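You operate a simulated robot arm through the tools that you are given. There is no shell and no other tool. Be economical: measure what you need, move in short steps, check, and stop when the job is done.

Carry out the task below with a simulated robot arm. There is one attempt and no reset: what you move stays moved.

## Task
Add 35 mL of water to the FEED jar, then cap it.
Fine: turn the grey dose knob to 5 mL and swing the spout over; spout back and knob at 10 mL when done.

It is judged by the outcome, as a careful person would: the job done as asked, and still so three seconds after it is handed in. It fails if anything else is knocked over, pushed out of place, dropped, spilled or broken. Lids that push on must go on centred and level and be pressed home; caps that screw on are set level and turned clockwise until they are tight.

## Robot
A 7-joint arm with a two-finger parallel gripper, fixed in place. Base frame: the origin is at the foot of the arm, x ahead of it, y to its left, z up; the work surface is at about z = 0.86. Units: m, degrees, N and s.
With the tool pointing down near the work surface it reaches from about 0.24 to 0.68 m from the base axis. Its first joint turns from -66.0 to 66.0 degrees. Payload 2.4 kg.
Tool frame: the origin (TCP) lies between the finger pads and is the grasp point; the fingertips stand 0.03 m ahead of it; z points along the fingers, y is the line along which they close. The gripper opens to 0.094 m. The fingers are 0.028 m wide and 0.01 m thick; the gripper's body (0.05 by 0.096 m) begins 0.055 m behind the TCP.
Orientation is that of the tool frame in the base frame, as [roll, pitch, yaw] about the fixed x, y, z axes, in that order (R = Rz(yaw) Ry(pitch) Rx(roll)). With the fingers straight down and closing along the base's y, the tool's x points along the base's -x, its y along +y and its z along -z.

## Interface
- The arm moves only by the tool arm_command. Its argument "series" is a list that holds one entry, the list of rows, each a list of 7 numbers: the finger opening in m, from 0 to 0.094, then the shift along the base's x, y, z in units of 40 mm (1.0 is 40 mm), then the turn, a rotation vector about the base's x, y, z in units of 5 degrees (1.0 is 5 degrees). In form: [[[gripper, x, y, z, rx, ry, rz], ...]]. A call has 1 to 10 rows; each row shifts and turns the commanded pose from where the row before left it. A call with a number of a shift or a turn outside -1 to 1 is refused whole. Each row takes 0.2 s and may step no farther than 0.05 m and 8.6 degrees from the row before; otherwise, or with a gripper value out of range, the whole call is refused. A pose out of reach is approached as far as the arm can. The call stops where the force on the tool passes 40 N (or 10 N more than at its start, if that is more) or the arm is blocked; 0.2 s more then pass. The fingers move at their own pace (about 0.153 m/s each) and stop on an object; they squeeze with about 23 N. The grip force told is the motor's: it shows also when the fingers shut on nothing. Time passes only in rows, and 0.2 s behind the last, so rows that do not move let the fingers close. The reply holds the time, the measured pose of the TCP, the force on the tool along the base axes, the opening and the grip force, in the units named above and with some noise, with the torque about the TCP (base axes, N m) and any sound that the robot's microphone picked up, and new pictures: "show" is both (left out), scene, wrist or none.
- Cameras (640 x 400 px; columns grow to the right, rows downward): "scene" is fixed at [0.0263, 0.4585, 1.461]; the picture's right is [-0.87, -0.50, 0.00], its down [-0.20, 0.35, -0.91] and it looks along [0.46, -0.79, -0.41] (base axes); focal length 359 px, centre (320, 200). "wrist" rides on the gripper at [0.076, 0.014, -0.103] in the tool frame; the picture's right is [-0.18, 0.98, 0.00], its down [-0.75, -0.14, -0.64] and it looks along [-0.63, -0.12, 0.77] (tool axes); focal length 243 px, centre (320, 200). There is no depth. A picture from a camera that has moved, and an enlarged one, comes with that camera's place and axes in the base frame and with its lens.
- inspect(camera, box): a new picture of the part [left, top, right, bottom] of that camera's present view, enlarged. No time passes.
- hand_in(): hands the job in; it is judged then, once.

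Go step by step. Nothing tells you positions but the pictures and the camera data: compare them with the known pose of the tool, close in by small moves and look again before you grip or let go. The budget is 120 turns and 200 pictures, counting those below and the enlarged ones. Unless the task says otherwise, let go and move clear before handing in, and close with one line.

The tools are called after "Emit:" by a JSON object that holds its "name" and its "arguments". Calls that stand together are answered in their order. arm_command: Moves the arm, as the interface text tells. Its arguments: {"type":"object","properties":{"series":{"type":"array","items":{"type":"array","items":{"type":"array","items":{"type":"number"}}}},"show":{"type":"string","enum":["both","scene","wrist","none"]}},"required":["series"]} The other tools are called the same way: inspect (camera, box) takes an enlarged picture of a part of a camera's view; hand_in () hands the job in.

At the start:

```text
t: 0.0
ee_pos: [0.2435, -0.219, 1.2634]
tool_rot: [180.0, -0.1, -179.9]
contact_force: [-0.6, 0.0, 0.3]
wrist_torque: [0.03, 0.05, 0.03]
gripper_width: 0.094
gripper_force: 0.0
```

scene: 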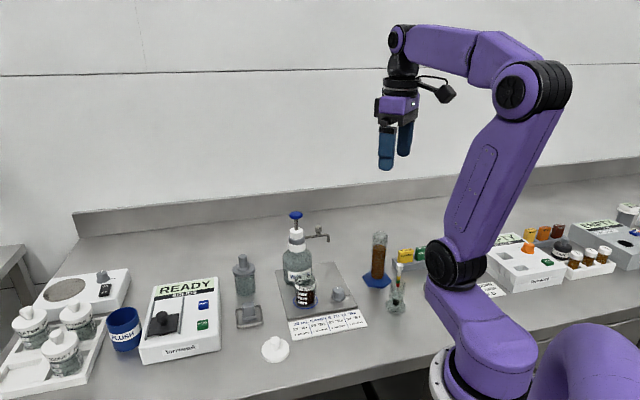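
wrist: 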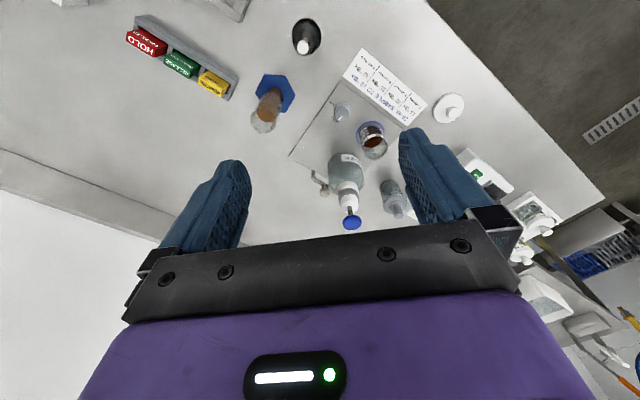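

I see a dispenser bottle with a blue plunger and a spout, a small jar on a tray, and a white lid near the front. I'll enlarge these areas first.

Emit:
{"name": "inspect", "arguments": {"camera": "scene", "box": [220, 200, 420, 370]}}

Emit:
{"name": "inspect", "arguments": {"camera": "wrist", "box": [280, 40, 480, 240]}}

Emit:
{"name": "inspect", "arguments": {"camera": "scene", "box": [270, 200, 370, 315]}}

Emit:
{"name": "inspect", "arguments": {"camera": "scene", "box": [280, 300, 380, 345]}}

```text
2.35 times, centred on (320, 285) of scene
camera zoom: at [0.0263, 0.4585, 1.461], right [-0.87, -0.5, 0.0], down [-0.2, 0.35, -0.91], along [0.46, -0.79, -0.41], focal length 844 px, centre (320, 0)
```

zoom: 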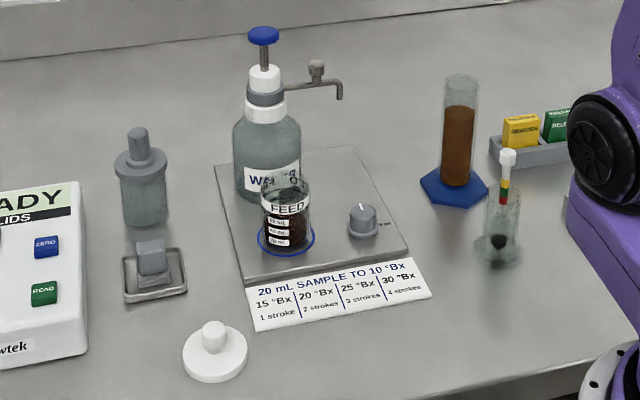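

```text
2.00 times, centred on (380, 140) of wrist
camera zoom: at [0.1678, -0.204, 1.3644], right [0.18, 0.98, 0.0], down [0.75, -0.14, 0.64], along [0.63, -0.12, -0.77], focal length 485 px, centre (200, 320)
```

zoom: 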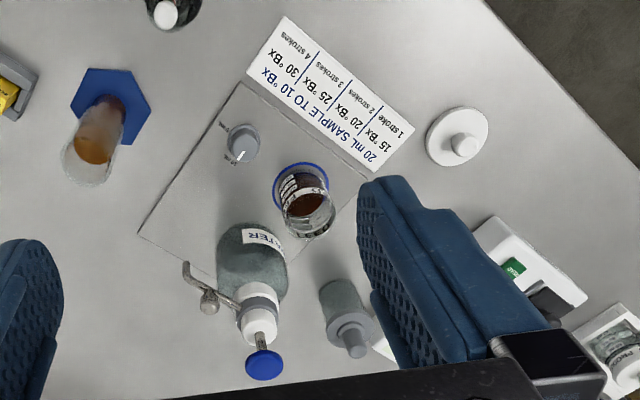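

```text
3.48 times, centred on (320, 258) of scene
camera zoom: at [0.0263, 0.4585, 1.461], right [-0.87, -0.5, 0.0], down [-0.2, 0.35, -0.91], along [0.46, -0.79, -0.41], focal length 1248 px, centre (320, 0)
```

zoom: 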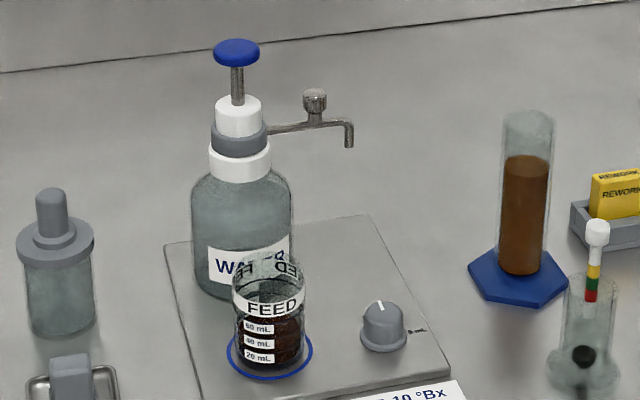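

```text
6.40 times, centred on (330, 322) of scene
camera zoom: at [0.0263, 0.4585, 1.461], right [-0.87, -0.5, 0.0], down [-0.2, 0.35, -0.91], along [0.46, -0.79, -0.41], focal length 2296 px, centre (256, -584)
```

zoom: 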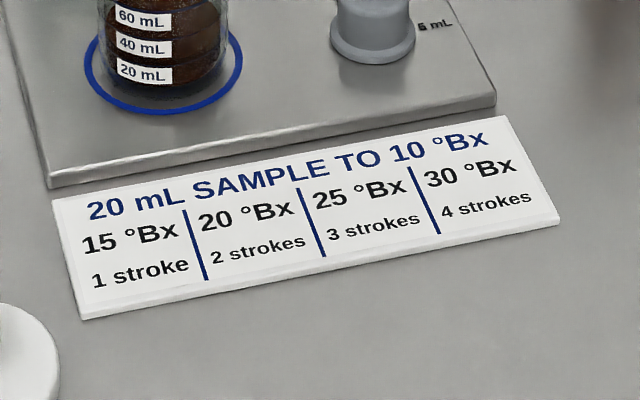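

The jar stands on a blue ring, the knob is beside it, and the spout points to the right, away from the jar. I'll look closely at the knob and the spout.

Emit:
{"name": "inspect", "arguments": {"camera": "scene", "box": [320, 275, 360, 310]}}

Emit:
{"name": "inspect", "arguments": {"camera": "wrist", "box": [320, 90, 370, 130]}}

Emit:
{"name": "inspect", "arguments": {"camera": "wrist", "box": [310, 140, 390, 235]}}

Emit:
{"name": "inspect", "arguments": {"camera": "scene", "box": [255, 325, 305, 370]}}

```text
11.43 times, centred on (340, 292) of scene
camera zoom: at [0.0263, 0.4585, 1.461], right [-0.87, -0.5, 0.0], down [-0.2, 0.35, -0.91], along [0.46, -0.79, -0.41], focal length 4100 px, centre (91, -857)
```

zoom: 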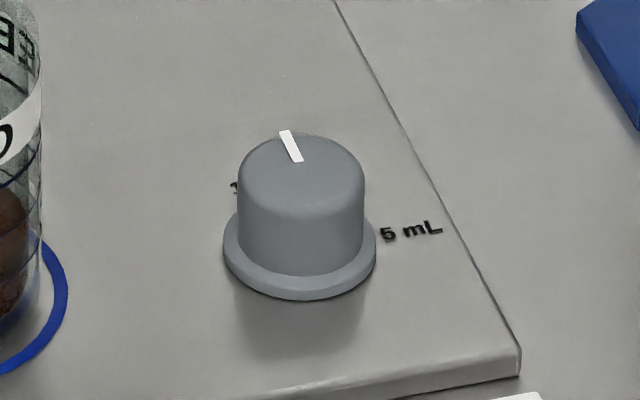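

```text
10.00 times, centred on (345, 110) of wrist
camera zoom: at [0.1678, -0.204, 1.3644], right [0.18, 0.98, 0.0], down [0.75, -0.14, 0.64], along [0.63, -0.12, -0.77], focal length 2426 px, centre (70, 1100)
```

zoom: 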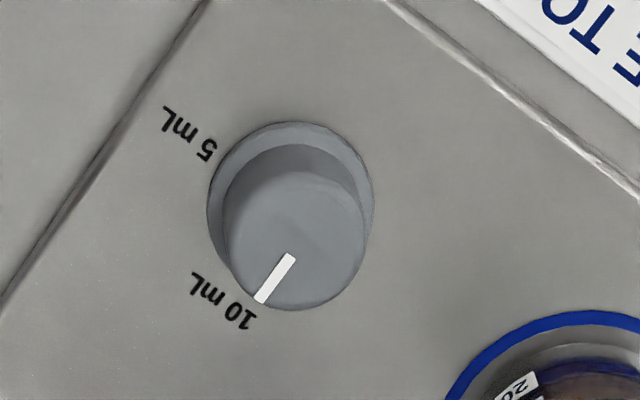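

```text
4.21 times, centred on (350, 188) of wrist
camera zoom: at [0.1678, -0.204, 1.3644], right [0.18, 0.98, 0.0], down [0.75, -0.14, 0.64], along [0.63, -0.12, -0.77], focal length 1022 px, centre (194, 253)
```

zoom: 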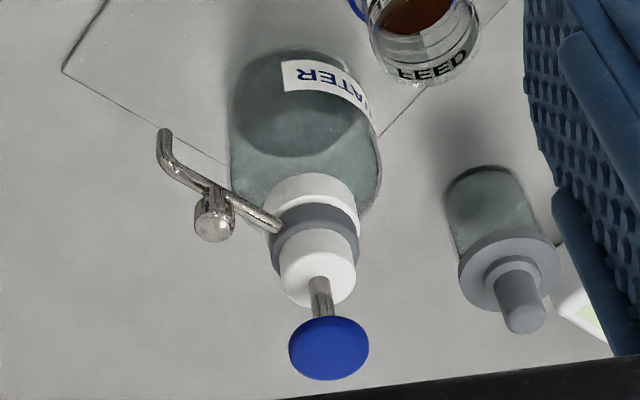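

```text
8.89 times, centred on (280, 348) of scene
camera zoom: at [0.0263, 0.4585, 1.461], right [-0.87, -0.5, 0.0], down [-0.2, 0.35, -0.91], along [0.46, -0.79, -0.41], focal length 3189 px, centre (676, -1111)
```

zoom: 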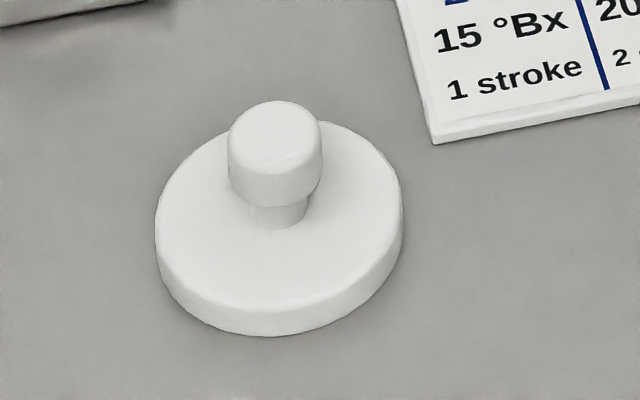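

Triangulating from both cameras, I place things as follows (base frame):

| Item | Position |
|---|---|
| Dose knob | (0.352, -0.195), top about 0.89 |
| Plunger cap | (0.483, -0.206, 1.057) |
| Spout nub | (0.442, -0.247, 1.011) |
| Jar | (0.417, -0.139) |
| Lid | (0.388, 0.017) |

The knob needs about 90° clockwise to reach 5 mL. I'll move above it with the tool yawed +45° first.

Emit:
{"name": "arm_command", "arguments": {"series": [[[0.06, 0.3, 0.067, -0.67, 0, 0, 1], [0.06, 0.3, 0.067, -0.67, 0, 0, 1], [0.06, 0.3, 0.067, -0.67, 0, 0, 1], [0.06, 0.3, 0.067, -0.67, 0, 0, 1], [0.06, 0.3, 0.067, -0.67, 0, 0, 1], [0.06, 0.3, 0.067, -0.67, 0, 0, 1], [0.06, 0.3, 0.067, -0.67, 0, 0, 1], [0.06, 0.3, 0.067, -0.67, 0, 0, 1], [0.06, 0.3, 0.067, -0.67, 0, 0, 1], [0.06, 0, 0, 0, 0, 0, 0]]]}}

```text
t: 2.2
ee_pos: [0.3509, -0.1946, 1.0218]
tool_rot: [-180.0, 0.0, -135.0]
contact_force: [0.6, -0.4, -0.4]
wrist_torque: [-0.01, -0.03, 0.04]
gripper_width: 0.0599
gripper_force: 0.0
camera wrist: at [0.2867, -0.2376, 1.1231], right [-0.57, 0.82, 0.0], down [0.63, 0.43, 0.64], along [0.53, 0.36, -0.77], focal length 243 px, centre (320, 200)
```

scene: 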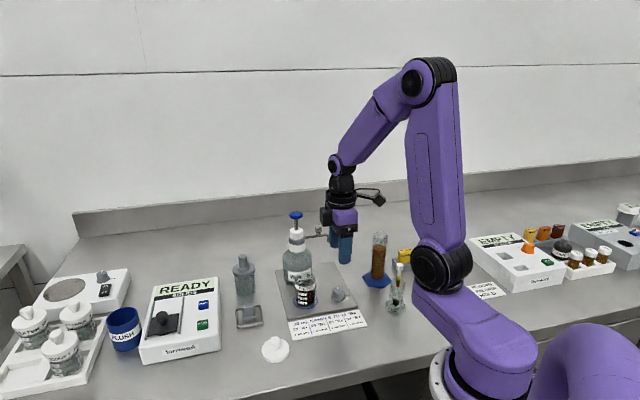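
wrist: 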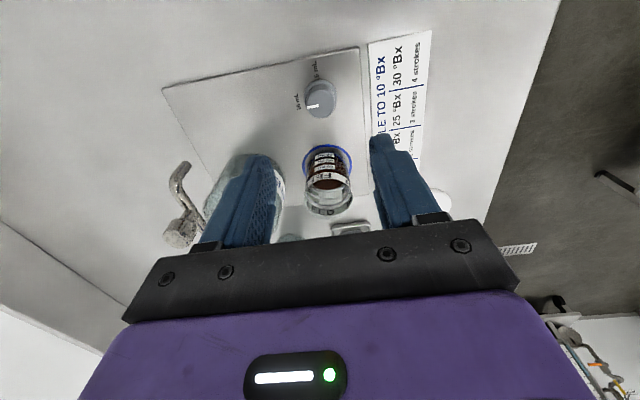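

The knob, jar and spout are all in view here. I'll refine the knob position.

Emit:
{"name": "inspect", "arguments": {"camera": "wrist", "box": [280, 50, 370, 220]}}

Emit:
{"name": "inspect", "arguments": {"camera": "wrist", "box": [285, 60, 355, 120]}}

```text
2.35 times, centred on (325, 135) of wrist
camera zoom: at [0.2867, -0.2376, 1.1231], right [-0.57, 0.82, 0.0], down [0.63, 0.43, 0.64], along [0.53, 0.36, -0.77], focal length 571 px, centre (308, 353)
```

zoom: 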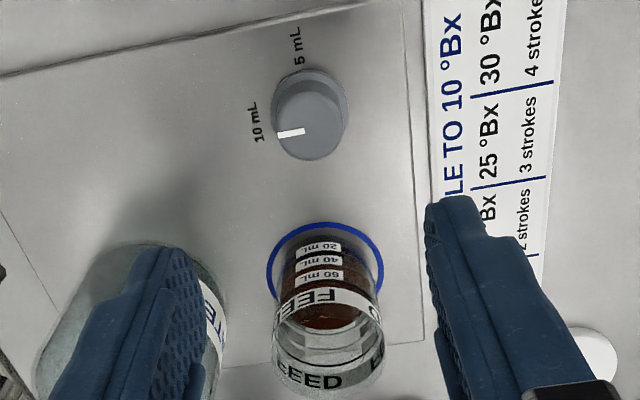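

```text
6.67 times, centred on (320, 90) of wrist
camera zoom: at [0.2867, -0.2376, 1.1231], right [-0.57, 0.82, 0.0], down [0.63, 0.43, 0.64], along [0.53, 0.36, -0.77], focal length 1618 px, centre (320, 933)
```

zoom: 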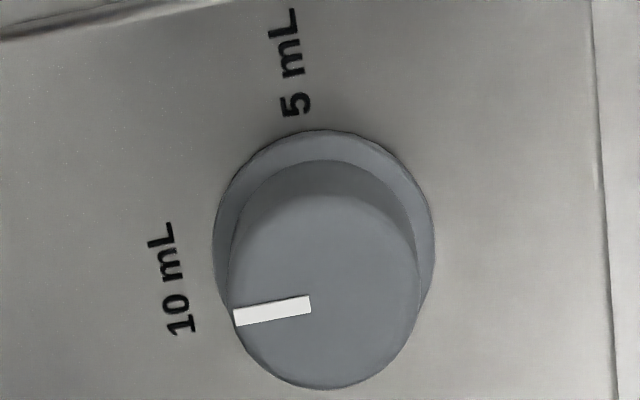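

The knob is at (0.3505, -0.194) and about 26 mm wide, and it needs 90° clockwise to reach 5 mL. I'll descend to TCP z of about 0.908 with the fingers open.

Emit:
{"name": "arm_command", "arguments": {"series": [[[0.055, 0, 0, -0.7, 0, 0, 0], [0.055, 0, 0.01, -0.7, 0, 0, 0], [0.055, 0, 0, -0.7, 0, 0, 0], [0.055, 0, 0, -0.5, 0, 0, 0], [0.055, 0, 0, -0.25, 0, 0, 0]]]}}

```text
t: 3.4
ee_pos: [0.3524, -0.1937, 0.9067]
tool_rot: [-180.0, 0.0, -135.1]
contact_force: [0.2, -0.2, 0.2]
wrist_torque: [-0.02, -0.01, 0.01]
gripper_width: 0.0551
gripper_force: 0.0
camera wrist: at [0.2884, -0.2374, 1.0085], right [-0.57, 0.83, 0.0], down [0.63, 0.43, 0.64], along [0.53, 0.36, -0.77], focal length 243 px, centre (320, 200)
```

scene: 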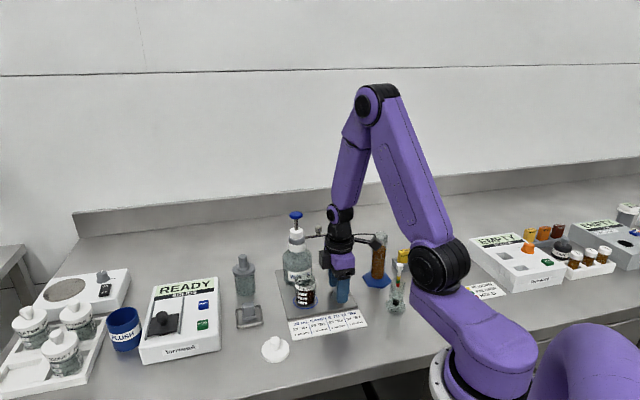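
wrist: 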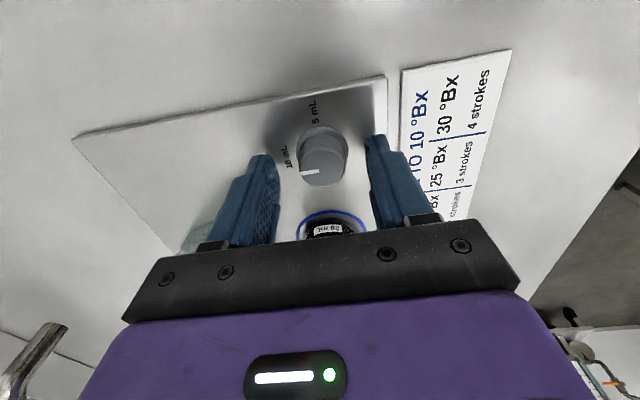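

The knob sits between the fingers. I'll nudge x by -2 mm and close gently.

Emit:
{"name": "arm_command", "arguments": {"series": [[[0.04, -0.05, 0, 0, 0, 0, 0], [0.02, 0, 0, 0, 0, 0, 0], [0.02, 0, 0, 0, 0, 0, 0]]], "show": "wrist"}}

```text
t: 4.2
ee_pos: [0.3509, -0.1932, 0.9078]
tool_rot: [179.9, 0.0, -135.0]
contact_force: [2.8, -1.4, -9.7]
wrist_torque: [0.13, -0.3, -0.08]
gripper_width: 0.0272
gripper_force: 45.3
camera wrist: at [0.2865, -0.2373, 1.0088], right [-0.56, 0.83, 0.0], down [0.63, 0.43, 0.64], along [0.53, 0.36, -0.77], focal length 243 px, centre (320, 200)
```

wrist: 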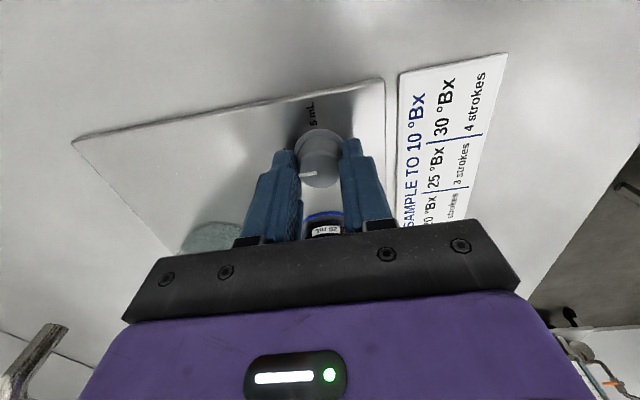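

I have it gripped at 27 mm. Now I'll rotate clockwise, 50° first.

Emit:
{"name": "arm_command", "arguments": {"series": [[[0.02, 0, 0, 0, 0, 0, -1], [0.02, 0, 0, 0, 0, 0, -1], [0.02, 0, 0, 0, 0, 0, -1], [0.02, 0, 0, 0, 0, 0, -1], [0.02, 0, 0, 0, 0, 0, -1], [0.02, 0, 0, 0, 0, 0, -1], [0.02, 0, 0, 0, 0, 0, -1], [0.02, 0, 0, 0, 0, 0, -1], [0.02, 0, 0, 0, 0, 0, -1], [0.02, 0, 0, 0, 0, 0, -1]]], "show": "wrist"}}

```text
t: 6.4
ee_pos: [0.3495, -0.1942, 0.9063]
tool_rot: [-180.0, -0.1, 175.0]
contact_force: [0.7, 15.8, 1.4]
wrist_torque: [0.43, -0.46, 0.02]
gripper_width: 0.0271
gripper_force: 45.2
camera wrist: at [0.2758, -0.1719, 1.0091], right [0.27, 0.96, 0.0], down [0.74, -0.21, 0.64], along [0.62, -0.17, -0.77], focal length 243 px, centre (320, 200)
```

wrist: 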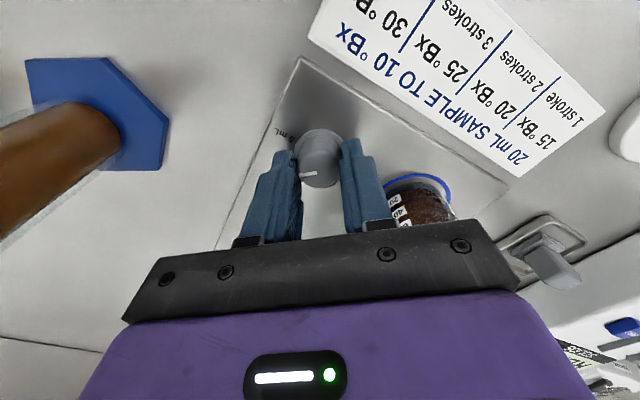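

The knob is following the gripper. I'll turn 40° more, with a small +y shift to ease the side load.

Emit:
{"name": "arm_command", "arguments": {"series": [[[0.02, 0, 0.02, 0, 0, 0, -1], [0.02, 0, 0.01, 0, 0, 0, -1], [0.02, 0, 0, 0, 0, 0, -1], [0.02, 0, 0, 0, 0, 0, -1], [0.02, 0, 0, 0, 0, 0, -1], [0.02, 0, 0, 0, 0, 0, -1], [0.02, 0, 0, 0, 0, 0, -1], [0.02, 0, 0, 0, 0, 0, -1], [0.02, 0, 0, 0, 0, 0, 0]]], "show": "wrist"}}

Emit:
{"name": "inspect", "arguments": {"camera": "wrist", "box": [270, 100, 370, 200]}}

```text
t: 8.4
ee_pos: [0.3497, -0.1912, 0.9075]
tool_rot: [179.9, 0.0, 135.0]
contact_force: [18.7, 12.0, -28.2]
wrist_torque: [-0.02, -0.91, 0.03]
gripper_width: 0.0274
gripper_force: 44.7
camera wrist: at [0.3064, -0.1279, 1.0088], right [0.83, 0.56, 0.0], down [0.43, -0.63, 0.64], along [0.36, -0.53, -0.77], focal length 243 px, centre (320, 200)
```

wrist: 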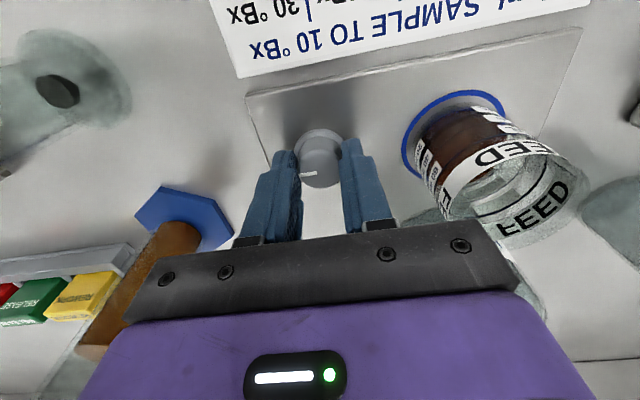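

```text
4.00 times, centred on (320, 150) of wrist
camera zoom: at [0.3064, -0.1279, 1.0088], right [0.83, 0.56, 0.0], down [0.43, -0.63, 0.64], along [0.36, -0.53, -0.77], focal length 970 px, centre (320, 400)
```

zoom: 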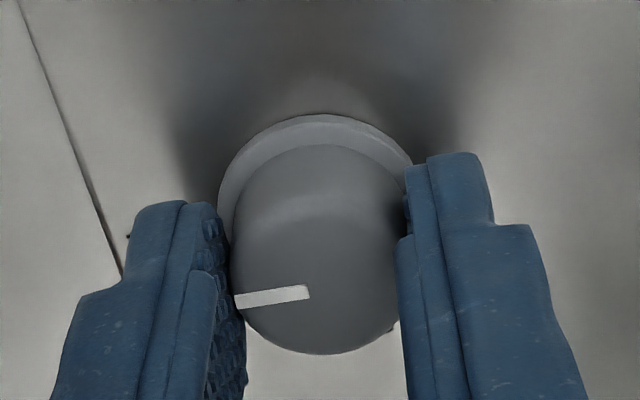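

The knob rotated the full 90°. I'll release, rise and verify.

Emit:
{"name": "arm_command", "arguments": {"series": [[[0.05, 0, -0.03, 0, 0, 0, 0], [0.05, 0, 0, 0, 0, 0, 0], [0.05, 0, 0, 0.5, 0, 0, 0], [0.05, 0, 0, 0.8, 0, 0, 0], [0.05, 0, 0, 0.8, 0, 0, 0], [0.05, 0, 0, 0.8, 0, 0, 0], [0.05, 0, 0, 0.8, 0, 0, 0], [0.05, 0, 0, 0, 0, 0, 0]]]}}

Emit:
{"name": "inspect", "arguments": {"camera": "wrist", "box": [270, 40, 370, 140]}}

Emit:
{"name": "inspect", "arguments": {"camera": "scene", "box": [280, 200, 370, 315]}}

```text
t: 10.2
ee_pos: [0.3482, -0.1942, 1.0556]
tool_rot: [179.9, 0.0, 135.0]
contact_force: [1.1, 0.6, 0.2]
wrist_torque: [0.03, 0.06, 0.0]
gripper_width: 0.0498
gripper_force: 0.0
camera wrist: at [0.3051, -0.1299, 1.1574], right [0.82, 0.57, 0.0], down [0.43, -0.63, 0.64], along [0.36, -0.53, -0.77], focal length 243 px, centre (320, 200)
```

scene: 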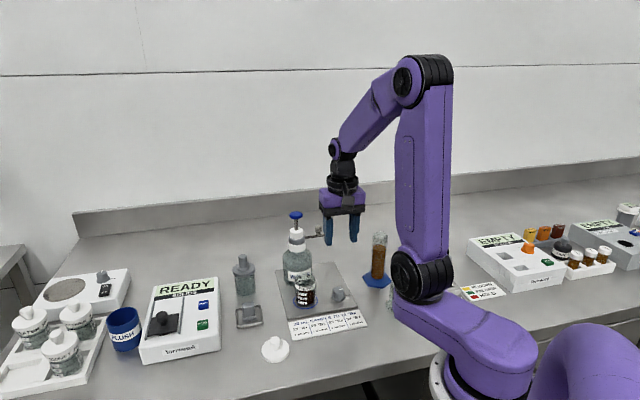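
wrist: 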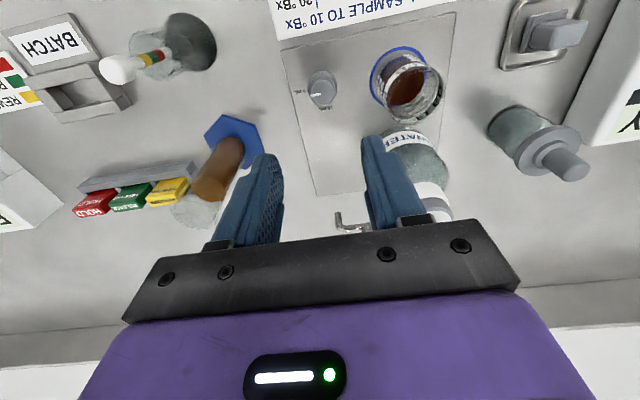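

```text
4.00 times, centred on (320, 90) of wrist
camera zoom: at [0.3051, -0.1299, 1.1574], right [0.82, 0.57, 0.0], down [0.43, -0.63, 0.64], along [0.36, -0.53, -0.77], focal length 970 px, centre (320, 640)
```

zoom: 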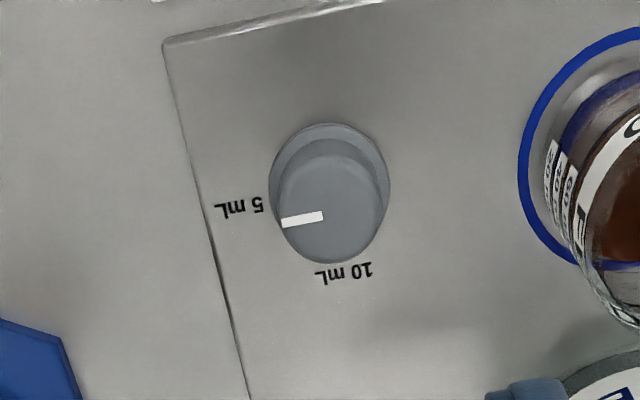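

```text
3.48 times, centred on (325, 258) of scene
camera zoom: at [0.0263, 0.4585, 1.461], right [-0.87, -0.5, 0.0], down [-0.2, 0.35, -0.91], along [0.46, -0.79, -0.41], focal length 1248 px, centre (303, 0)
```

zoom: 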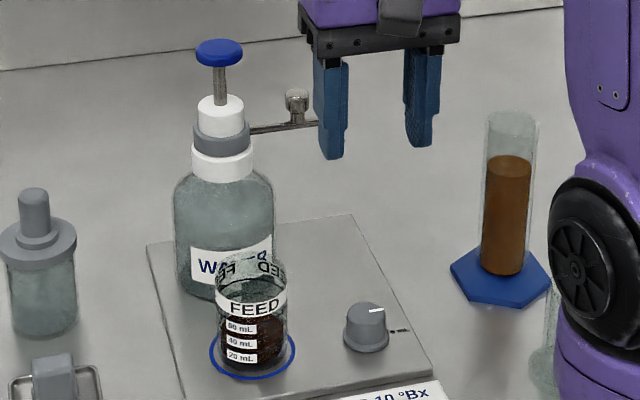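

The knob is on 5 mL. Next I'll grip the nub on the spout, so I'm raising and yawing back to -135° while moving over it.

Emit:
{"name": "arm_command", "arguments": {"series": [[[0.05, 0, 0, 0.4, 0, 0, 1], [0.05, 0, 0, 0.4, 0, 0, 1], [0.05, 0, 0, 0.4, 0, 0, 1], [0.05, 0, 0, 0.4, 0, 0, 1], [0.05, 0, 0, 0, 0, 0, 1], [0.05, 0, 0, 0, 0, 0, 1], [0.05, 0, 0, 0, 0, 0, 1], [0.05, 0, 0, 0, 0, 0, 1], [0.05, 0, 0, 0, 0, 0, 1], [0.05, 0, 0, 0, 0, 0, 1]]], "show": "none"}}

Emit:
{"name": "arm_command", "arguments": {"series": [[[0.05, 0.28, -0.16, 0, 0, 0, 1], [0.05, 0.28, -0.16, 0, 0, 0, 1], [0.05, 0.28, -0.16, 0, 0, 0, 1], [0.05, 0.28, -0.16, 0, 0, 0, 1], [0.05, 0.28, -0.16, 0, 0, 0, 1], [0.05, 0.28, -0.16, 0, 0, 0, 1], [0.05, 0.28, -0.16, 0, 0, 0, 1], [0.05, 0.28, -0.16, 0, 0, 0, 1], [0.05, 0, 0, 0, 0, 0, 0]]]}}

Emit:
{"name": "inspect", "arguments": {"camera": "wrist", "box": [260, 80, 380, 220]}}

```text
t: 12.4
ee_pos: [0.3495, -0.1957, 1.1191]
tool_rot: [180.0, 0.0, -174.9]
contact_force: [-0.1, 0.9, 0.2]
wrist_torque: [0.04, -0.03, 0.03]
gripper_width: 0.0499
gripper_force: 0.1
```

```text
t: 14.4
ee_pos: [0.4411, -0.2448, 1.1195]
tool_rot: [-179.9, 0.0, -134.9]
contact_force: [0.4, 0.5, -0.1]
wrist_torque: [0.0, -0.03, -0.02]
gripper_width: 0.0499
gripper_force: 0.2
camera wrist: at [0.377, -0.2889, 1.2212], right [-0.57, 0.82, 0.0], down [0.63, 0.43, 0.64], along [0.53, 0.36, -0.77], focal length 243 px, centre (320, 200)
```

scene: 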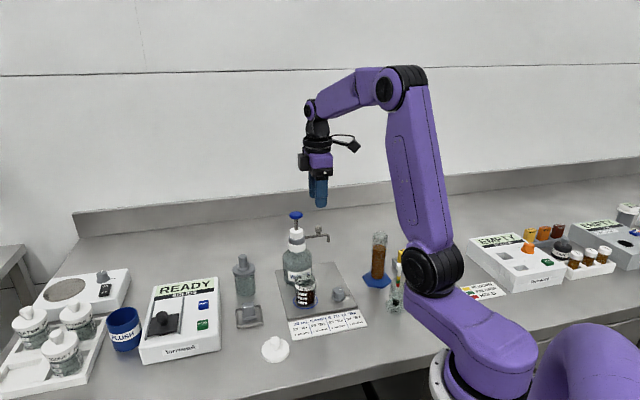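
wrist: 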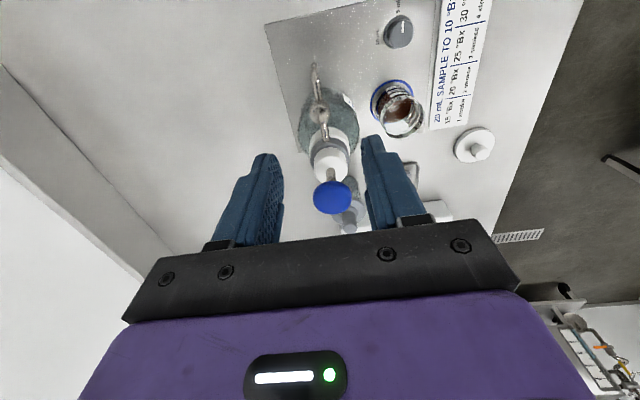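

```text
2.86 times, centred on (320, 150) of wrist
camera zoom: at [0.377, -0.2889, 1.2212], right [-0.57, 0.82, 0.0], down [0.63, 0.43, 0.64], along [0.53, 0.36, -0.77], focal length 693 px, centre (320, 343)
```

zoom: 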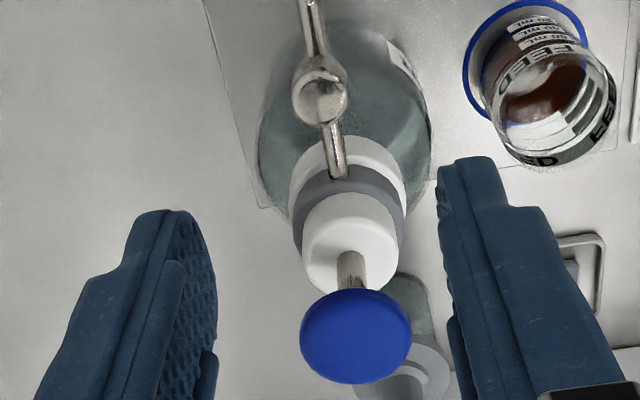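

The nub is at about (0.4395, -0.246), and the cap at the axis is (0.481, -0.206). I'll descend around the nub, fingers straddling the spout arm.

Emit:
{"name": "arm_command", "arguments": {"series": [[[0.05, -0.03, -0.025, -0.8, 0, 0, 0], [0.05, 0, 0, -0.8, 0, 0, 0], [0.05, 0, 0, -0.4, 0, 0, 0], [0.05, 0, 0, -0.2, 0, 0, 0]]]}}

Emit:
{"name": "inspect", "arguments": {"camera": "scene", "box": [280, 180, 360, 260]}}

```text
t: 15.4
ee_pos: [0.4398, -0.2471, 1.0326]
tool_rot: [-180.0, 0.0, -135.0]
contact_force: [-0.4, -0.2, 0.1]
wrist_torque: [-0.01, -0.01, -0.01]
gripper_width: 0.0499
gripper_force: 0.0
camera wrist: at [0.3746, -0.2906, 1.1334], right [-0.56, 0.83, 0.0], down [0.63, 0.43, 0.64], along [0.53, 0.36, -0.77], focal length 243 px, centre (320, 200)
```

scene: 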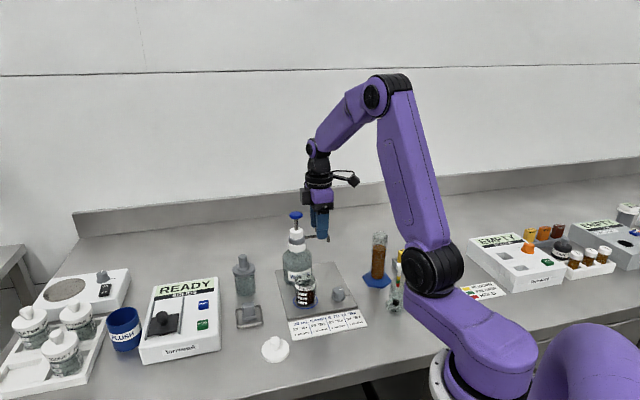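
wrist: 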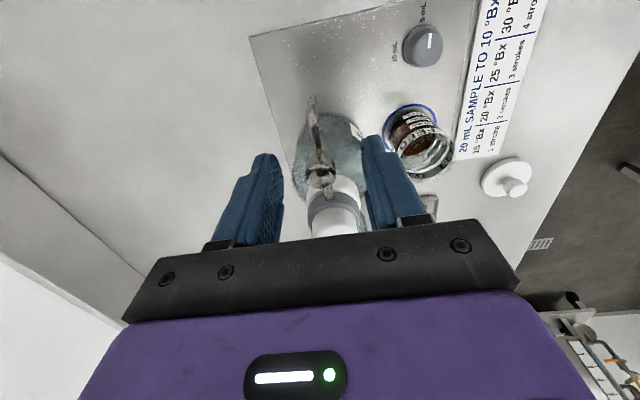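

```text
5.00 times, centred on (320, 220) of scene
camera zoom: at [0.0263, 0.4585, 1.461], right [-0.87, -0.5, 0.0], down [-0.2, 0.35, -0.91], along [0.46, -0.79, -0.41], focal length 1794 px, centre (320, 100)
```

zoom: 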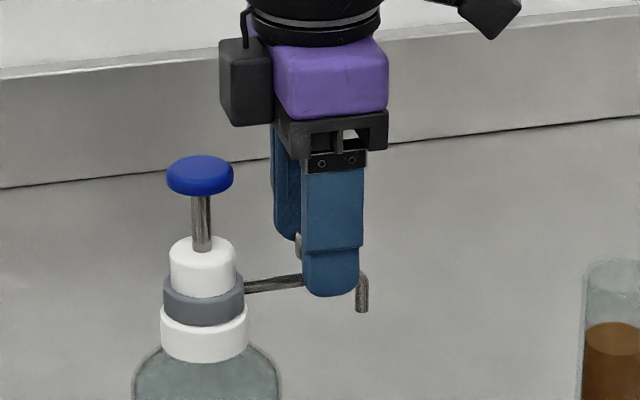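

The nub is centred between the fingers. I'll close on it.

Emit:
{"name": "arm_command", "arguments": {"series": [[[0.03, 0, 0, 0, 0, 0, 0], [0.005, 0, 0, 0, 0, 0, 0], [0.005, 0, 0, 0, 0, 0, 0]]], "show": "wrist"}}

```text
t: 16.2
ee_pos: [0.4394, -0.2468, 1.0319]
tool_rot: [-180.0, -0.1, -135.1]
contact_force: [0.2, 0.7, -1.5]
wrist_torque: [-0.01, -0.06, -0.02]
gripper_width: 0.0168
gripper_force: 45.0
camera wrist: at [0.3746, -0.2906, 1.1334], right [-0.56, 0.83, 0.0], down [0.63, 0.43, 0.64], along [0.53, 0.36, -0.77], focal length 243 px, centre (320, 200)
```

wrist: 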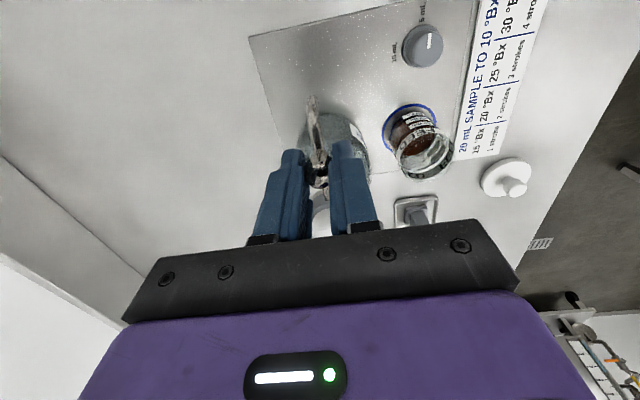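

I have a firm 16.8 mm grip. I'll swing the spout clockwise along the arc, 25° as a trial.

Emit:
{"name": "arm_command", "arguments": {"series": [[[0.005, -0.085, 0.0944, 0, 0, 0, -1], [0.005, -0.0764, 0.1014, 0, 0, 0, -1], [0.005, -0.0673, 0.1077, 0, 0, 0, -1], [0.005, -0.0577, 0.1132, 0, 0, 0, -1], [0.005, -0.0476, 0.1178, 0, 0, 0, -1]]], "show": "wrist"}}

```text
t: 17.4
ee_pos: [0.4251, -0.2258, 1.0324]
tool_rot: [-179.9, 0.1, -160.3]
contact_force: [-6.5, -6.1, 12.1]
wrist_torque: [-0.23, 0.32, -0.23]
gripper_width: 0.0166
gripper_force: 45.4
camera wrist: at [0.3479, -0.2369, 1.1333], right [-0.16, 0.99, 0.0], down [0.76, 0.12, 0.64], along [0.63, 0.1, -0.77], focal length 243 px, centre (320, 200)
```

wrist: 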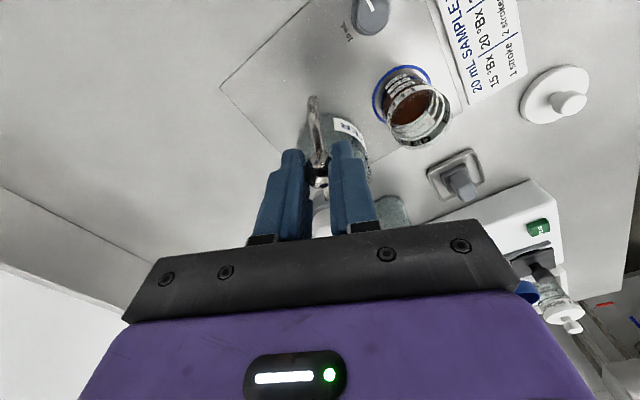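

The spout is swinging with low force, so I'll continue.

Emit:
{"name": "arm_command", "arguments": {"series": [[[0.005, -0.0371, 0.1214, 0, 0, 0, -1], [0.005, -0.0264, 0.1242, 0, 0, 0, -1], [0.005, -0.0155, 0.126, 0, 0, 0, -1], [0.005, -0.0044, 0.1269, 0, 0, 0, -1], [0.005, 0.0066, 0.1268, 0, 0, 0, -1], [0.005, 0.0177, 0.1258, 0, 0, 0, -1], [0.005, 0.0286, 0.1237, 0, 0, 0, -1], [0.005, 0.0392, 0.1208, 0, 0, 0, -1]]]}}

Emit:
{"name": "inspect", "arguments": {"camera": "scene", "box": [260, 190, 360, 320]}}

```text
t: 19.2
ee_pos: [0.4248, -0.1839, 1.0318]
tool_rot: [-179.9, 0.0, 160.0]
contact_force: [2.3, 4.3, 7.3]
wrist_torque: [0.26, 0.28, 0.28]
gripper_width: 0.0168
gripper_force: 44.4
camera wrist: at [0.3585, -0.1438, 1.1332], right [0.51, 0.86, 0.0], down [0.66, -0.39, 0.64], along [0.55, -0.33, -0.77], focal length 243 px, centre (320, 200)
```

scene: 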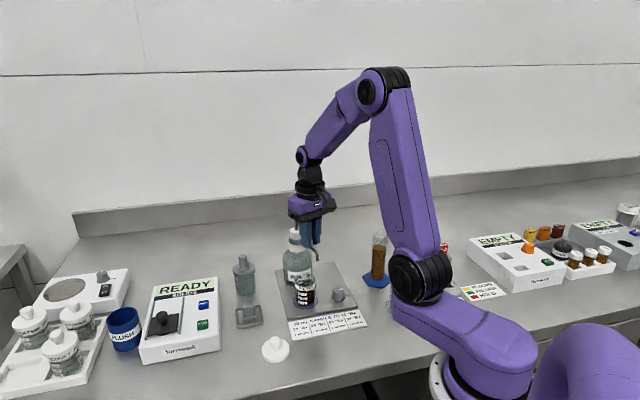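
wrist: 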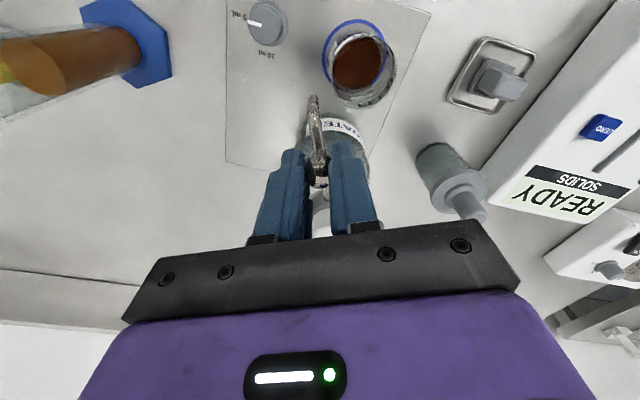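

```text
3.08 times, centred on (310, 255) of scene
camera zoom: at [0.0263, 0.4586, 1.4609], right [-0.87, -0.5, 0.0], down [-0.2, 0.35, -0.91], along [0.46, -0.79, -0.41], focal length 1104 px, centre (351, 31)
```

zoom: 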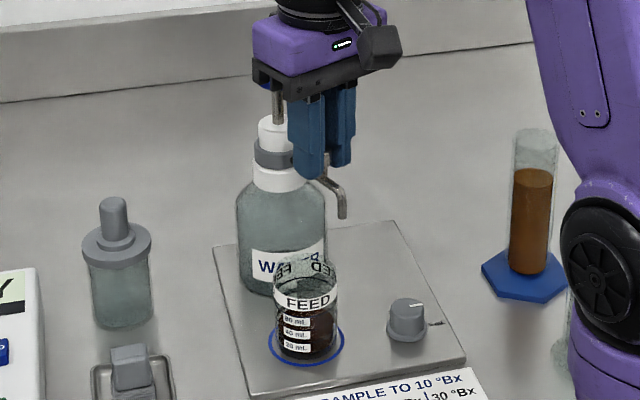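

Another 25° will put the spout over the jar.

Emit:
{"name": "arm_command", "arguments": {"series": [[[0.005, 0.0496, 0.1169, 0, 0, 0, -1], [0.005, 0.0596, 0.1121, 0, 0, 0, -1], [0.005, 0.0692, 0.1065, 0, 0, 0, -1], [0.005, 0.0782, 0.1001, 0, 0, 0, -1], [0.005, 0.0866, 0.0929, 0, 0, 0, -1]]]}}

Emit:
{"name": "inspect", "arguments": {"camera": "scene", "box": [270, 210, 360, 320]}}

Emit:
{"name": "inspect", "arguments": {"camera": "wrist", "box": [240, 0, 400, 200]}}

```text
t: 20.4
ee_pos: [0.4384, -0.1633, 1.032]
tool_rot: [-180.0, 0.0, 134.9]
contact_force: [-2.5, 2.9, 3.8]
wrist_torque: [0.52, 0.5, 0.04]
gripper_width: 0.0168
gripper_force: 45.0
camera wrist: at [0.3947, -0.0991, 1.1334], right [0.83, 0.56, 0.0], down [0.43, -0.63, 0.64], along [0.36, -0.53, -0.77], focal length 243 px, centre (320, 200)
```

scene: 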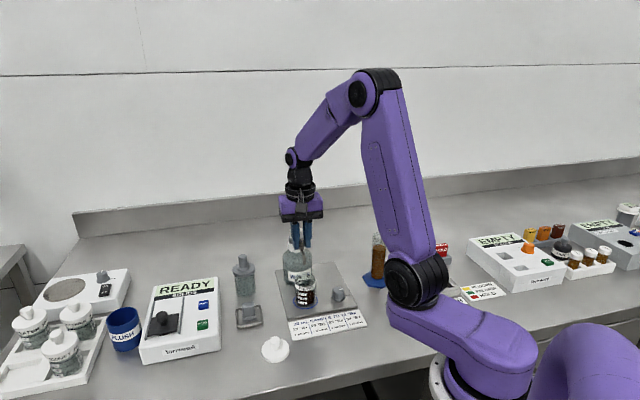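
wrist: 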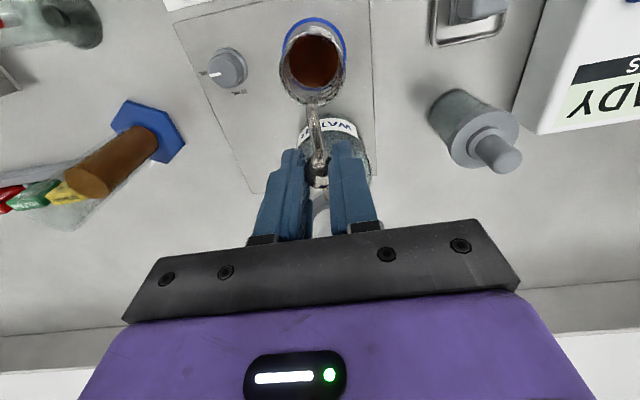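

```text
3.64 times, centred on (315, 265) of scene
camera zoom: at [0.0262, 0.4586, 1.4609], right [-0.87, -0.5, 0.0], down [-0.2, 0.35, -0.91], along [0.46, -0.79, -0.41], focal length 1305 px, centre (338, -36)
```

zoom: 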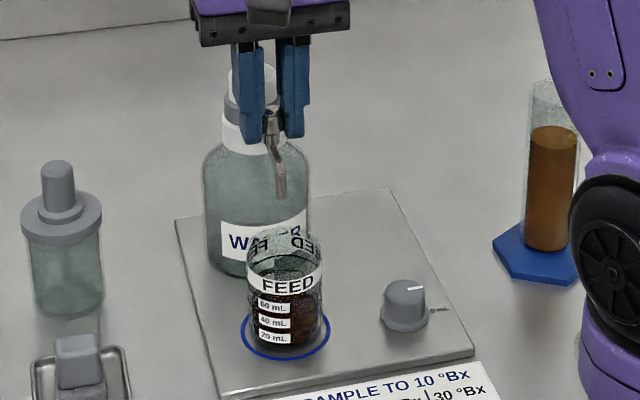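

```text
2.00 times, centred on (320, 100) of wrist
camera zoom: at [0.3947, -0.0991, 1.1334], right [0.83, 0.56, 0.0], down [0.43, -0.63, 0.64], along [0.36, -0.53, -0.77], focal length 485 px, centre (320, 400)
```

zoom: 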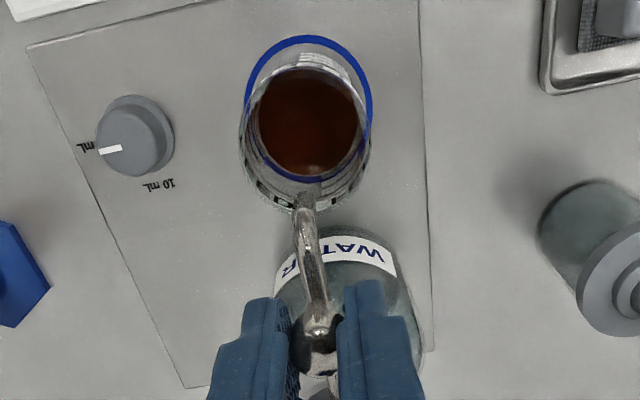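

The spout tip is over the jar mouth, at about (0.4215, -0.146) against a jar centre of (0.4165, -0.141). I'll release the nub, rise and move over the plunger with the fingers closed.

Emit:
{"name": "arm_command", "arguments": {"series": [[[0.04, 0, 0, 0, 0, 0, 0], [0.04, 0, 0, 0, 0, 0, 0], [0.04, 0, 0, 0.6, 0, 0, 0], [0.04, 0, 0, 0.8, 0, 0, 0], [0.04, 0, 0, 0.8, 0, 0, 0], [0, 0.35, -0.35, 0.2, 0, 0, 0.5], [0, 0.35, -0.35, 0, 0, 0, 0.5], [0, 0.35, -0.35, 0, 0, 0, 0.5], [0, 0, 0, 0, 0, 0, 0]]]}}

Emit:
{"name": "inspect", "arguments": {"camera": "scene", "box": [270, 200, 360, 310]}}

Emit:
{"name": "inspect", "arguments": {"camera": "wrist", "box": [240, 0, 400, 200]}}

```text
t: 22.4
ee_pos: [0.4804, -0.2061, 1.1281]
tool_rot: [180.0, 0.0, 142.5]
contact_force: [-0.1, -0.2, -0.2]
wrist_torque: [-0.03, -0.02, 0.01]
gripper_width: 0.0
gripper_force: 22.7
camera wrist: at [0.4291, -0.1483, 1.2292], right [0.74, 0.67, 0.0], down [0.51, -0.57, 0.64], along [0.43, -0.48, -0.77], focal length 243 px, centre (320, 200)
```

scene: 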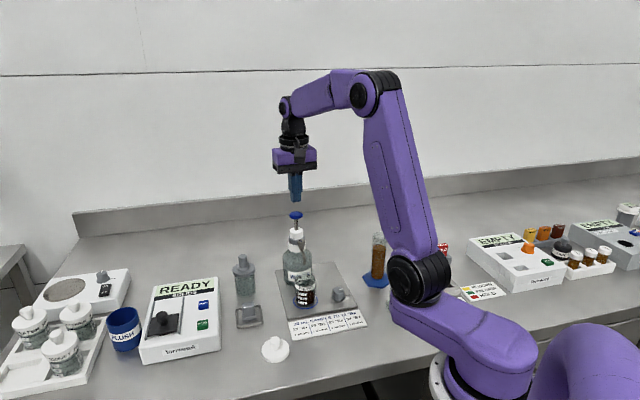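
wrist: 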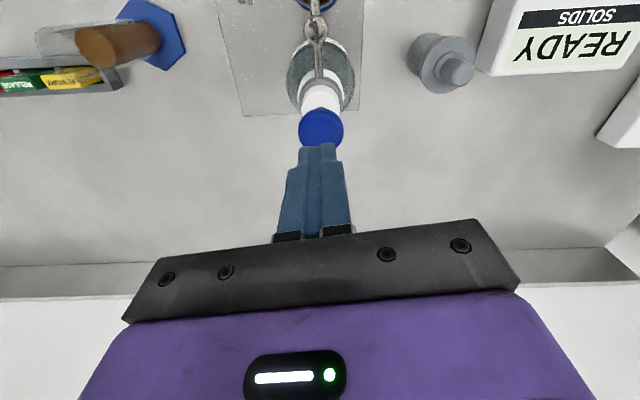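

```text
3.64 times, centred on (315, 255) of scene
camera zoom: at [0.0263, 0.4585, 1.461], right [-0.87, -0.5, 0.0], down [-0.2, 0.35, -0.91], along [0.46, -0.79, -0.41], focal length 1305 px, centre (338, 0)
```

zoom: 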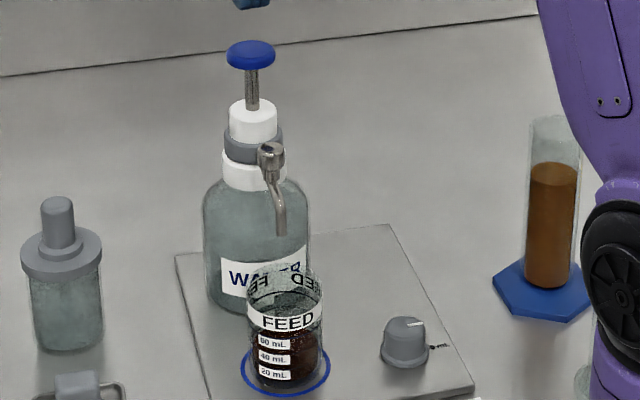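

```text
2.00 times, centred on (320, 100) of wrist
camera zoom: at [0.4291, -0.1483, 1.2292], right [0.74, 0.67, 0.0], down [0.51, -0.57, 0.64], along [0.43, -0.48, -0.77], focal length 485 px, centre (320, 400)
```

zoom: 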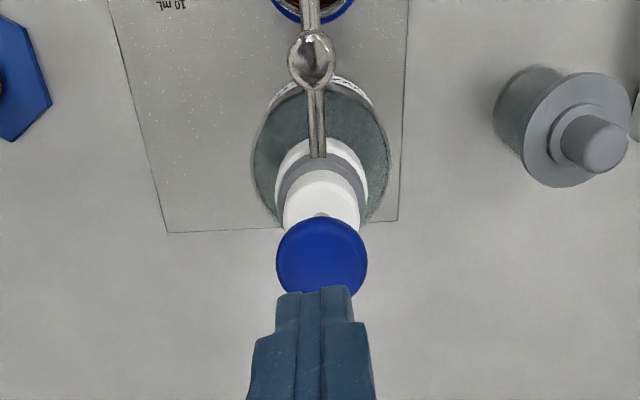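

The tip is above the cap, within 2 mm of its centre. For the first stroke I'll press slowly to learn the travel and force.

Emit:
{"name": "arm_command", "arguments": {"series": [[[0, -0.025, 0.025, -0.7, 0, 0, 0], [0, 0, 0, -0.15, 0, 0, 0], [0, 0, 0, -0.15, 0, 0, 0], [0, 0, 0, -0.15, 0, 0, 0], [0, 0, 0, -0.15, 0, 0, 0]]], "show": "scene"}}

Emit:
{"name": "inspect", "arguments": {"camera": "scene", "box": [270, 200, 360, 310]}}

```text
t: 23.6
ee_pos: [0.4809, -0.2054, 1.077]
tool_rot: [-179.9, -0.2, 142.5]
contact_force: [-0.2, -0.7, 2.7]
wrist_torque: [-0.05, -0.03, 0.0]
gripper_width: 0.0
gripper_force: 22.6
```

scene: 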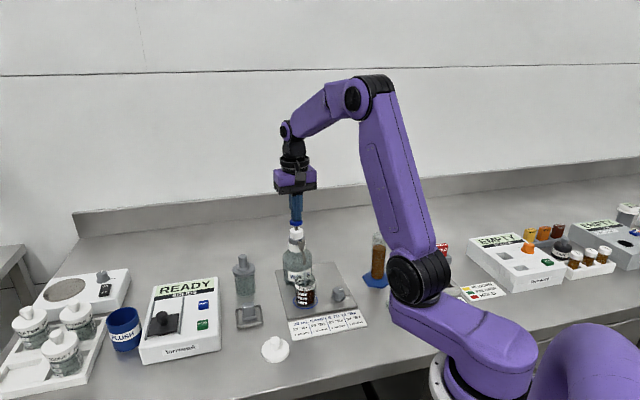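

```text
3.64 times, centred on (315, 255) of scene
camera zoom: at [0.0263, 0.4584, 1.461], right [-0.87, -0.5, 0.0], down [-0.2, 0.35, -0.91], along [0.46, -0.79, -0.41], focal length 1305 px, centre (338, 0)
```

zoom: 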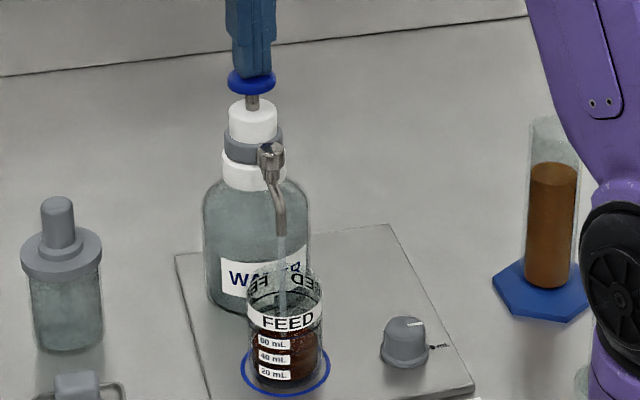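

Water is flowing into the jar, so the spout aim is right. I'll continue down to the stop.

Emit:
{"name": "arm_command", "arguments": {"series": [[[0, 0, 0, -0.1, 0, 0, 0], [0, 0, 0, -0.1, 0, 0, 0], [0, 0, 0, -0.1, 0, 0, 0], [0, 0, 0, -0.1, 0, 0, 0], [0, 0, 0, -0.1, 0, 0, 0]]], "show": "none"}}

Emit:
{"name": "inspect", "arguments": {"camera": "scene", "box": [270, 200, 360, 310]}}

```text
t: 24.7
ee_pos: [0.4802, -0.2058, 1.0649]
tool_rot: [-180.0, 0.3, 142.5]
contact_force: [-9.2, 4.5, 19.6]
wrist_torque: [0.1, 0.26, -0.03]
gripper_width: 0.0
gripper_force: 22.9
heard: click
stopped in row 5: the force on the tool passed its limit at 45 N (the readings are from after the stop); the commanded pose is now the measured one
```

```text
3.64 times, centred on (315, 255) of scene
camera zoom: at [0.0257, 0.4587, 1.4609], right [-0.87, -0.5, 0.0], down [-0.2, 0.35, -0.91], along [0.46, -0.79, -0.41], focal length 1305 px, centre (338, 0)
```

zoom: 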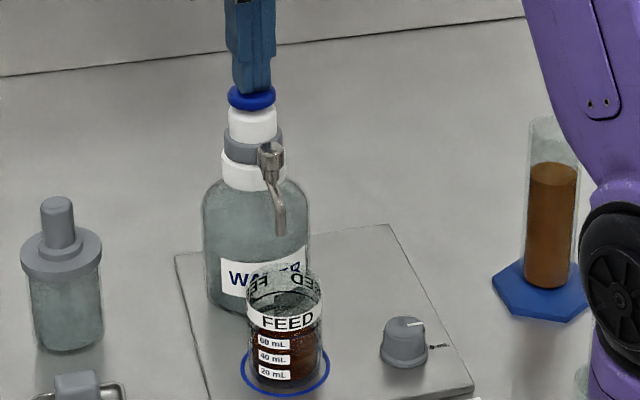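

I heard a click at the bottom, which makes stroke 1, with the TCP at 1.065. I'll rise and check that the plunger returns.

Emit:
{"name": "arm_command", "arguments": {"series": [[[0, 0, 0, 0.3, 0, 0, 0], [0, 0, 0, 0.3, 0, 0, 0], [0, 0, 0, 0.3, 0, 0, 0], [0, 0, 0, 0, 0, 0, 0]]], "show": "none"}}

Emit:
{"name": "inspect", "arguments": {"camera": "scene", "box": [270, 200, 360, 310]}}

```text
t: 25.7
ee_pos: [0.4825, -0.2066, 1.0998]
tool_rot: [179.9, 0.2, 142.5]
contact_force: [-1.1, -0.6, 0.2]
wrist_torque: [0.03, 0.05, 0.02]
gripper_width: 0.0
gripper_force: 22.8
```

```text
3.64 times, centred on (315, 255) of scene
camera zoom: at [0.0263, 0.4585, 1.461], right [-0.87, -0.5, 0.0], down [-0.2, 0.35, -0.91], along [0.46, -0.79, -0.41], focal length 1305 px, centre (338, 0)
```

zoom: 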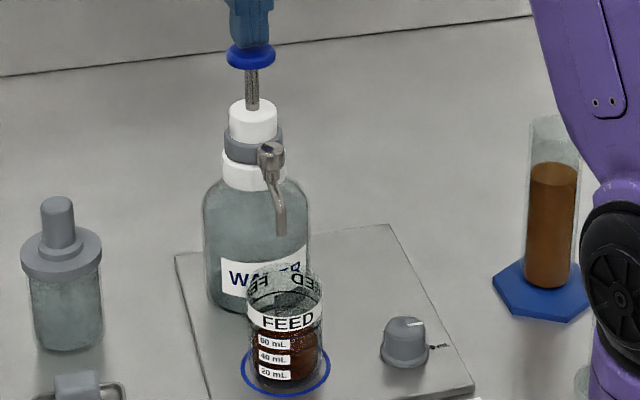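

The plunger has fully returned. Now stroke 2, pressing to about 1.064 again at a similar pace.

Emit:
{"name": "arm_command", "arguments": {"series": [[[0, -0.04, 0.02, -0.15, 0, 0, 0], [0, 0, 0, -0.15, 0, 0, 0], [0, 0, 0, -0.15, 0, 0, 0], [0, 0, 0, -0.15, 0, 0, 0], [0, 0, 0, -0.1, 0, 0, 0], [0, 0, 0, -0.1, 0, 0, 0], [0, 0, 0, -0.1, 0, 0, 0], [0, 0, 0, 0, 0, 0, 0]]], "show": "none"}}

```text
t: 27.5
ee_pos: [0.4795, -0.2044, 1.0645]
tool_rot: [180.0, 0.2, 142.5]
contact_force: [-4.4, 2.8, 20.9]
wrist_torque: [0.06, 0.09, 0.0]
gripper_width: 0.0
gripper_force: 23.4
heard: click
```

Stroke 2 clicked without a force stop, so I'll run a full up-down cycle for stroke 3.

Emit:
{"name": "arm_command", "arguments": {"series": [[[0, 0, 0, 0.45, 0, 0, 0], [0, 0, 0, 0.45, 0, 0, 0], [0, 0, 0, 0, 0, 0, 0], [0, 0, 0, -0.2, 0, 0, 0], [0, 0, 0, -0.2, 0, 0, 0], [0, 0, 0, -0.15, 0, 0, 0], [0, 0, 0, -0.15, 0, 0, 0], [0, 0, 0, -0.1, 0, 0, 0], [0, 0, 0, -0.1, 0, 0, 0], [0, 0, 0, 0, 0, 0, 0]]], "show": "none"}}

Emit:
{"name": "inspect", "arguments": {"camera": "scene", "box": [270, 200, 360, 310]}}

```text
t: 29.7
ee_pos: [0.48, -0.2048, 1.0637]
tool_rot: [179.9, 0.4, 142.5]
contact_force: [-4.6, -2.0, 23.5]
wrist_torque: [0.05, 0.23, 0.01]
gripper_width: 0.0
gripper_force: 22.6
heard: click
```

```text
3.64 times, centred on (315, 255) of scene
camera zoom: at [0.0258, 0.4586, 1.4609], right [-0.87, -0.5, 0.0], down [-0.2, 0.35, -0.91], along [0.46, -0.79, -0.41], focal length 1305 px, centre (338, 0)
```

zoom: 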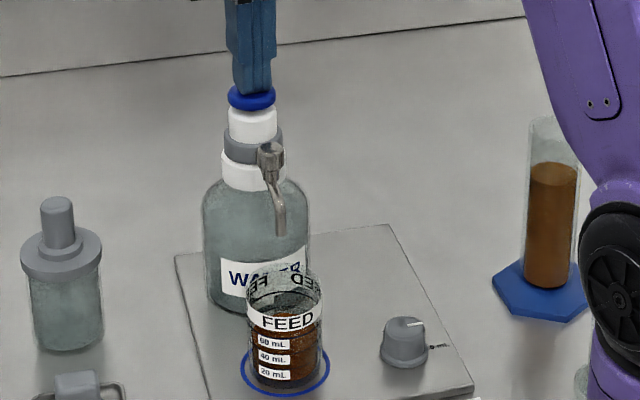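

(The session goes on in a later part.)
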